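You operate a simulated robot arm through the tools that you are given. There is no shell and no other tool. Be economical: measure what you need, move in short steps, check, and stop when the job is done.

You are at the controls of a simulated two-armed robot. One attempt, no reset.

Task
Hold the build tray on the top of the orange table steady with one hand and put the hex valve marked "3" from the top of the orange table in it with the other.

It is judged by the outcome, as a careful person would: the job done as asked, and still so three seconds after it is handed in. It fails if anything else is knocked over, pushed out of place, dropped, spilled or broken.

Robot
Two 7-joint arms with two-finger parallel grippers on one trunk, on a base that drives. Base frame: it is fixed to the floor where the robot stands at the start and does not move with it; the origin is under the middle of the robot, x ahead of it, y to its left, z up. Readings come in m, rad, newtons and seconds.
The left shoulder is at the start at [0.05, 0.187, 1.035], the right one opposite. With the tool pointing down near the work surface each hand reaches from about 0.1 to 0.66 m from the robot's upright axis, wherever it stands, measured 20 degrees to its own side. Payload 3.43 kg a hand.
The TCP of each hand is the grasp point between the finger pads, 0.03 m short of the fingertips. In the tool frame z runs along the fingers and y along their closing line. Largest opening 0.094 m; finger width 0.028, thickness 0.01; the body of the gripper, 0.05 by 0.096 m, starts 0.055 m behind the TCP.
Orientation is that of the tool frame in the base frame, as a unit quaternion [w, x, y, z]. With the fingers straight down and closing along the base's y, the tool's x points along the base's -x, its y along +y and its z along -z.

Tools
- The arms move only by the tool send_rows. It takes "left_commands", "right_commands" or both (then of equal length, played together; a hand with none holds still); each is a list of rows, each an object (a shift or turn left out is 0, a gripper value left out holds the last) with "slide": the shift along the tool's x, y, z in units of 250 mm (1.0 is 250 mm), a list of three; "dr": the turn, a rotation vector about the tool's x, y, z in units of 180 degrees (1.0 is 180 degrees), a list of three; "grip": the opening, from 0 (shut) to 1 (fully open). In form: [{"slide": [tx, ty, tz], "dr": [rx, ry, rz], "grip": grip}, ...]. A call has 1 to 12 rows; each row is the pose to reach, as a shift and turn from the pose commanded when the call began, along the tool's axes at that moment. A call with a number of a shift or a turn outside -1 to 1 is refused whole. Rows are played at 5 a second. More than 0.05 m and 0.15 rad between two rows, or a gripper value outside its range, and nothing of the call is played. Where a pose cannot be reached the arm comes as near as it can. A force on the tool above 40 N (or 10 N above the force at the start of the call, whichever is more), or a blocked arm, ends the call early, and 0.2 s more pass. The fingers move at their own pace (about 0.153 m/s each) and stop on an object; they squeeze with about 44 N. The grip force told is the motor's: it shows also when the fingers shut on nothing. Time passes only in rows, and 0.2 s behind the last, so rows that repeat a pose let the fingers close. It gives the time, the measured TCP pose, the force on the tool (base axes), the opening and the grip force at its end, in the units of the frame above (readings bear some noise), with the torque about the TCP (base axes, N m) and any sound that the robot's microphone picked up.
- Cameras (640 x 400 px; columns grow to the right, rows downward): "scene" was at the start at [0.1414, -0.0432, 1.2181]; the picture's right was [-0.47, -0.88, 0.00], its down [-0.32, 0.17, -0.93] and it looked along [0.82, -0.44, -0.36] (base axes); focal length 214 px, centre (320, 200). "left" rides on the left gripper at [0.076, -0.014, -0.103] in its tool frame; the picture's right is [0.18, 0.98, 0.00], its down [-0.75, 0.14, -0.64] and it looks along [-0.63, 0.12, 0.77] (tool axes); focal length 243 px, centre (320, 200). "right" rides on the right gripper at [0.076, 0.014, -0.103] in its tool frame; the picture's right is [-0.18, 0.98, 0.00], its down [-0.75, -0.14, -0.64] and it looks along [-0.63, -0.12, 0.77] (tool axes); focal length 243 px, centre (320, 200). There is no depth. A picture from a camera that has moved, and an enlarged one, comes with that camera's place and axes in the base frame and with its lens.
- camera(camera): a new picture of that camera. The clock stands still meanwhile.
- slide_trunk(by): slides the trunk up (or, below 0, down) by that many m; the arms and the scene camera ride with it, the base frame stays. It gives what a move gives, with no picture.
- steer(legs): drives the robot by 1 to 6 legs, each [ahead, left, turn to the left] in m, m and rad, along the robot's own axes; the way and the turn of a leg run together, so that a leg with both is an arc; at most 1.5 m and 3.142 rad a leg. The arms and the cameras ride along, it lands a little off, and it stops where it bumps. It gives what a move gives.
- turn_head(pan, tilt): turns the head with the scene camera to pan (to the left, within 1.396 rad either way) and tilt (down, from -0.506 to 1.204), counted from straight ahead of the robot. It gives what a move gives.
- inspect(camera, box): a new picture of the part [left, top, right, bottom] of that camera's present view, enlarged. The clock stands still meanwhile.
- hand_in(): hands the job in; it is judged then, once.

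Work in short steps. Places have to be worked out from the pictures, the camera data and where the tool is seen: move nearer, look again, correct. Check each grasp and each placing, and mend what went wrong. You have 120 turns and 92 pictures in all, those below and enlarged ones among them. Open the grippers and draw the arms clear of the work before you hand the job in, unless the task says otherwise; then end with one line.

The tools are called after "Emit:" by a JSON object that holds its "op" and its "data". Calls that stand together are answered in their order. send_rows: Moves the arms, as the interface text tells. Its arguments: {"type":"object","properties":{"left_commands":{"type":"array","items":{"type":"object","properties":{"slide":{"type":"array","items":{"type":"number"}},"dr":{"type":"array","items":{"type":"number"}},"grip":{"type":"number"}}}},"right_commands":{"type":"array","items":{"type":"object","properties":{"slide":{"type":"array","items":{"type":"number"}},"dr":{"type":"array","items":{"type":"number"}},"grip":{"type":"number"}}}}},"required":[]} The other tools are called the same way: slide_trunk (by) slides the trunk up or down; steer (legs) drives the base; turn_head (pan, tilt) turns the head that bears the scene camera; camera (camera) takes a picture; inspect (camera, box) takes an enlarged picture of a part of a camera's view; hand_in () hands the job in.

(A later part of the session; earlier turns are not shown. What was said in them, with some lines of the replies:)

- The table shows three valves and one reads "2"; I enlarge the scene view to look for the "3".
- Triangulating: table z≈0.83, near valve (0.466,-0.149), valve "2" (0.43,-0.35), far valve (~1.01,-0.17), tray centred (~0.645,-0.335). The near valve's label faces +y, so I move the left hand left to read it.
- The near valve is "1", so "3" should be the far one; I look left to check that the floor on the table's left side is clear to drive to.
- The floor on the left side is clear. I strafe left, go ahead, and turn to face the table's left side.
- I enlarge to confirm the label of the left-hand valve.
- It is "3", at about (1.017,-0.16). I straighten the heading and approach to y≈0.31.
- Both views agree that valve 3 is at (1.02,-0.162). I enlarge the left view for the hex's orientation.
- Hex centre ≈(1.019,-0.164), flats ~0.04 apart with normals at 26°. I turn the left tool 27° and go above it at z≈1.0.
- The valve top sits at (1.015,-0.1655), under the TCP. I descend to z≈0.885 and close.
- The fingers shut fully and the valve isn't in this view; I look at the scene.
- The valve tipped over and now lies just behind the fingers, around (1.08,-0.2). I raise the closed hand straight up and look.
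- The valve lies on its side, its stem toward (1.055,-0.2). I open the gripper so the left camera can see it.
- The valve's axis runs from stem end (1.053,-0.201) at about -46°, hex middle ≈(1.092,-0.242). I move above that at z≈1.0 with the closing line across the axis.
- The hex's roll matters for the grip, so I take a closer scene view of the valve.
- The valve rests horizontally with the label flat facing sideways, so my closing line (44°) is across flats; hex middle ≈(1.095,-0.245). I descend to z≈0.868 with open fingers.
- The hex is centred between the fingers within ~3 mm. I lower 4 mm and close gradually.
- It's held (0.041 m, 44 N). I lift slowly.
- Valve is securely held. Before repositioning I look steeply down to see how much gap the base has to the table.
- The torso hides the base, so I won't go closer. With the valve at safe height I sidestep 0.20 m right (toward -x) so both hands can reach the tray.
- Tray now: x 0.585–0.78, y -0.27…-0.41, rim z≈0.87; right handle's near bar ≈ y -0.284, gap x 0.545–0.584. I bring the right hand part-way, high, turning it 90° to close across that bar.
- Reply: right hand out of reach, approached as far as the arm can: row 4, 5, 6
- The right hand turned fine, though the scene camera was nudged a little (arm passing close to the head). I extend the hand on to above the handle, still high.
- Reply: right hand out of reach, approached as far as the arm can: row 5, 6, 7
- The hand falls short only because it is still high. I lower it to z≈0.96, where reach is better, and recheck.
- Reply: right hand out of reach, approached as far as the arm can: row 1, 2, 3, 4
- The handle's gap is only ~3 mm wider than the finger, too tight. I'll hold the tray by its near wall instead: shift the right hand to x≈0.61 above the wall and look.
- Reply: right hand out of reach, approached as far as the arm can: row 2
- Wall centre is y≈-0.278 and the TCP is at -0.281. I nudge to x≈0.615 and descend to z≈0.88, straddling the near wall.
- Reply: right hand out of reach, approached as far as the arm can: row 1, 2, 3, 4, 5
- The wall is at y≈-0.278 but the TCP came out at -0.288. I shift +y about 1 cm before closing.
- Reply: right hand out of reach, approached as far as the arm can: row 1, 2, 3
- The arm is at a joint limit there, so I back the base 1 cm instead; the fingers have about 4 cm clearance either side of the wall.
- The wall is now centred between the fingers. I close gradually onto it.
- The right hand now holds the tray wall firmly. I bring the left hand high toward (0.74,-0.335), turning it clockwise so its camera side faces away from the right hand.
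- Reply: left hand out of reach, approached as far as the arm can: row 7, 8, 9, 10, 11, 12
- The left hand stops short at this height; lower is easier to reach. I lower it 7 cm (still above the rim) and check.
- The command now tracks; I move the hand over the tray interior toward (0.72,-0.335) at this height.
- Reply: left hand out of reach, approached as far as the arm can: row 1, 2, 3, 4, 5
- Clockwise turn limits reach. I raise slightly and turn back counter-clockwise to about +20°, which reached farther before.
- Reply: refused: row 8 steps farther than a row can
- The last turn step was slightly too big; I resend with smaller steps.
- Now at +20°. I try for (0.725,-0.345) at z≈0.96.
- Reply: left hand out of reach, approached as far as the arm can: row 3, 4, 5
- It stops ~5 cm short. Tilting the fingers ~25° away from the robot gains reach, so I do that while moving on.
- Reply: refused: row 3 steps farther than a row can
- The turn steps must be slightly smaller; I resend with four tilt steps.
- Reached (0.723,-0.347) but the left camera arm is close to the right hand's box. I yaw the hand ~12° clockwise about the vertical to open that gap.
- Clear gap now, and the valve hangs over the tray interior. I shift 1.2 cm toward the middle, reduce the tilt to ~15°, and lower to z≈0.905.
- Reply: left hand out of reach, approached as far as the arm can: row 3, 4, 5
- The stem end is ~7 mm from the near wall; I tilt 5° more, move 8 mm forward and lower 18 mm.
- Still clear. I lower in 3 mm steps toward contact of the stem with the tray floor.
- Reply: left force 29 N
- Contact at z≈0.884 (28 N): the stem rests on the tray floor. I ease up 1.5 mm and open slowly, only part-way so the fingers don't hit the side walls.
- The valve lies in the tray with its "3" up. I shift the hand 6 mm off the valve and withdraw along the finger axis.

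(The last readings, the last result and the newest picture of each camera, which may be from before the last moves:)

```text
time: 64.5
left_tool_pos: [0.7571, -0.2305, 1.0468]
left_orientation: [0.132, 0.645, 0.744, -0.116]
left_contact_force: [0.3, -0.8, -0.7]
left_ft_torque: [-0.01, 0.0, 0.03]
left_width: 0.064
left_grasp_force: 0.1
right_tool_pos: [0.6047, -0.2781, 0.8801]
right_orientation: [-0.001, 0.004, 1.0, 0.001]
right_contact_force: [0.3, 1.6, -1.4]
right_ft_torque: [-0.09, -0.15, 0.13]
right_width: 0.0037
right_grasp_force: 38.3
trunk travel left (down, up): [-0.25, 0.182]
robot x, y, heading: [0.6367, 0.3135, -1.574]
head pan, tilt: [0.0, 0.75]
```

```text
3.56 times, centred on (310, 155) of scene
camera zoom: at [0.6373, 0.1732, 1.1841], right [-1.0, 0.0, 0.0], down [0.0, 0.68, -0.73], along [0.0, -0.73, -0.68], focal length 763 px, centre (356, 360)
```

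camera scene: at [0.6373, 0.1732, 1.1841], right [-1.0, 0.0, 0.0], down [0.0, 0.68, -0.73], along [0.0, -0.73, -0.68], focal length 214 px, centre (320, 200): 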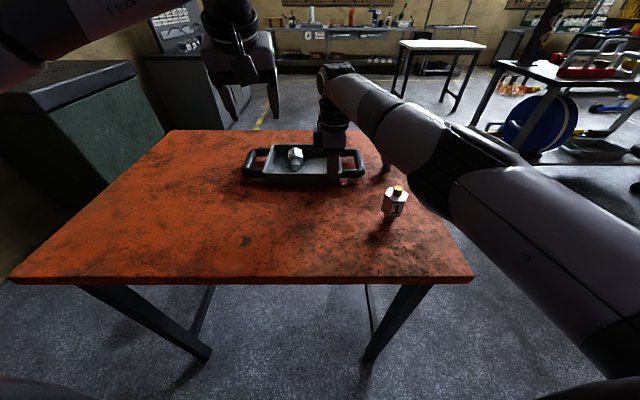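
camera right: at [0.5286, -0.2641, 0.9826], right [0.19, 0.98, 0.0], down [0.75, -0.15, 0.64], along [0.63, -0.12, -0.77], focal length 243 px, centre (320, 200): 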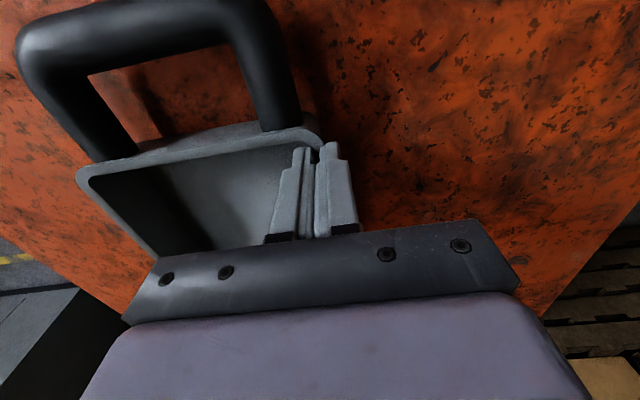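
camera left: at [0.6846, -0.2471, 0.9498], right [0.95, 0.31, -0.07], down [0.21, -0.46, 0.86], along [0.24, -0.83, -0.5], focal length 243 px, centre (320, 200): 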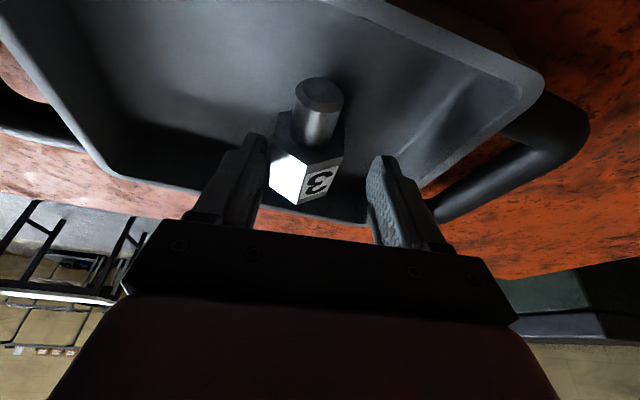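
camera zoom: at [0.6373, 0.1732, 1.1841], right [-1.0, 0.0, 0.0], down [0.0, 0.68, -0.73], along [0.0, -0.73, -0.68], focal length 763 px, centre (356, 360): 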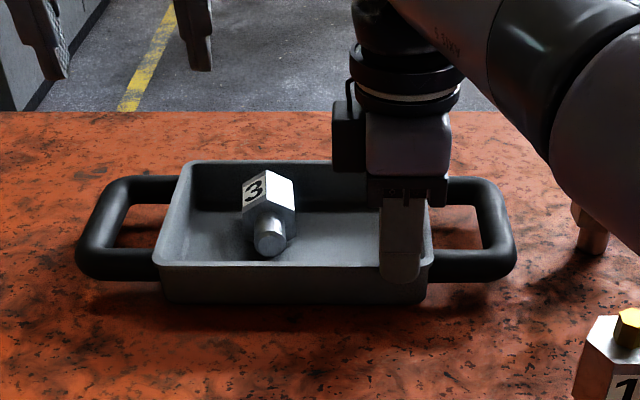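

The valve is stably in the tray. I open the right gripper and raise it straight up off the wall.

Emit:
{"op": "send_rows", "data": {"right_commands": [{"grip": 0.2}, {"grip": 0.45}, {"grip": 0.6}, {"grip": 0.6, "slide": [0, 0, -0.08]}, {"grip": 0.6, "slide": [0, 0, -0.2]}, {"grip": 0.6, "slide": [0, 0, -0.36]}, {"grip": 0.6, "slide": [0, 0, -0.5]}]}}

Emit:
{"op": "camera", "data": {"camera": "scene"}}

```text
time: 66.1
left_tool_pos: [0.7557, -0.2302, 1.0457]
left_orientation: [0.133, 0.645, 0.743, -0.116]
left_contact_force: [-0.1, 0.9, 0.3]
left_ft_torque: [0.01, 0.01, 0.02]
left_width: 0.0638
left_grasp_force: 0.0
right_tool_pos: [0.5859, -0.2642, 0.9977]
right_orientation: [0.002, 0.017, 1.0, 0.006]
right_contact_force: [-1.2, 0.1, -0.1]
right_ft_torque: [0.0, 0.0, 0.0]
right_width: 0.0564
right_grasp_force: 0.0
right hand out of reach, approached as far as the arm can: row 6, 7
trunk travel left (down, up): [-0.25, 0.182]
robot x, y, heading: [0.6355, 0.3135, -1.571]
head pan, tilt: [0.0, 0.75]
```

```text
22 pictures are left
camera scene: at [0.6372, 0.1734, 1.1842], right [-1.0, 0.0, 0.0], down [0.0, 0.68, -0.73], along [0.0, -0.73, -0.68], focal length 214 px, centre (320, 200)
```

scene: 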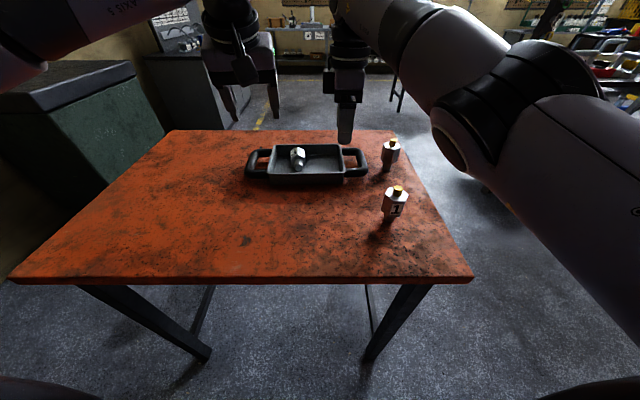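

Valves 1 and 2 stand, and the valve is in the tray. Both hands are above everything, so I back the base away 0.4 m to clear the table.

Emit:
{"op": "steer", "data": {"legs": [[-0.4, 0, 0]]}}

Emit:
{"op": "camera", "data": {"camera": "scene"}}

Emit:
{"op": "inspect", "data": {"camera": "scene", "box": [230, 110, 410, 220]}}

```text
time: 68.6
left_tool_pos: [0.7567, 0.1761, 1.0449]
left_orientation: [0.132, 0.644, 0.745, -0.117]
left_contact_force: [-0.1, 0.3, 0.3]
left_ft_torque: [0.03, 0.02, -0.04]
left_width: 0.064
left_grasp_force: 0.1
right_tool_pos: [0.587, 0.1395, 1.0029]
right_orientation: [0.004, 0.015, 1.0, -0.001]
right_contact_force: [-1.1, 0.2, -0.2]
right_ft_torque: [-0.06, 0.02, 0.0]
right_width: 0.0562
right_grasp_force: 0.0
trunk travel left (down, up): [-0.25, 0.182]
robot x, y, heading: [0.638, 0.7182, -1.572]
head pan, tilt: [0.0, 0.75]
```

```text
21 pictures are left
camera scene: at [0.6375, 0.578, 1.1842], right [-1.0, 0.0, 0.0], down [0.0, 0.68, -0.73], along [0.0, -0.73, -0.68], focal length 214 px, centre (320, 200)
```

scene: 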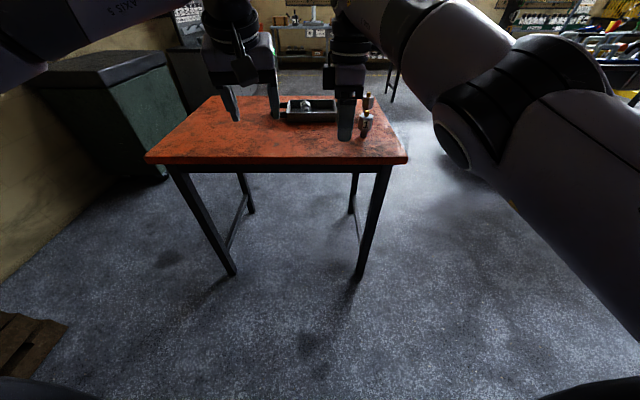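

```text
3.56 times, centred on (320, 165) of scene
camera zoom: at [0.6375, 0.578, 1.1842], right [-1.0, 0.0, 0.0], down [0.0, 0.68, -0.73], along [0.0, -0.73, -0.68], focal length 763 px, centre (320, 324)
```

zoom: 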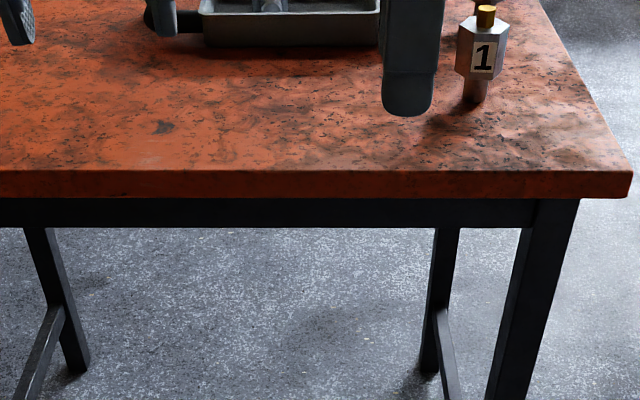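

Everything stands, the valve is in the tray, and both hands are open and clear of the table, so I hand in.

Emit:
{"op": "hand_in", "data": {}}

```text
The job is handed in.
```

The valve marked "3" is in the build tray, lying on its side. The right hand held the tray's near wall while the left hand put it in. My first grasp knocked valve 3 over before I re-gripped it. The tray may have shifted by up to a centimetre when I let go. Valves 1 and 2 are still standing, and both grippers are open and clear of the table.
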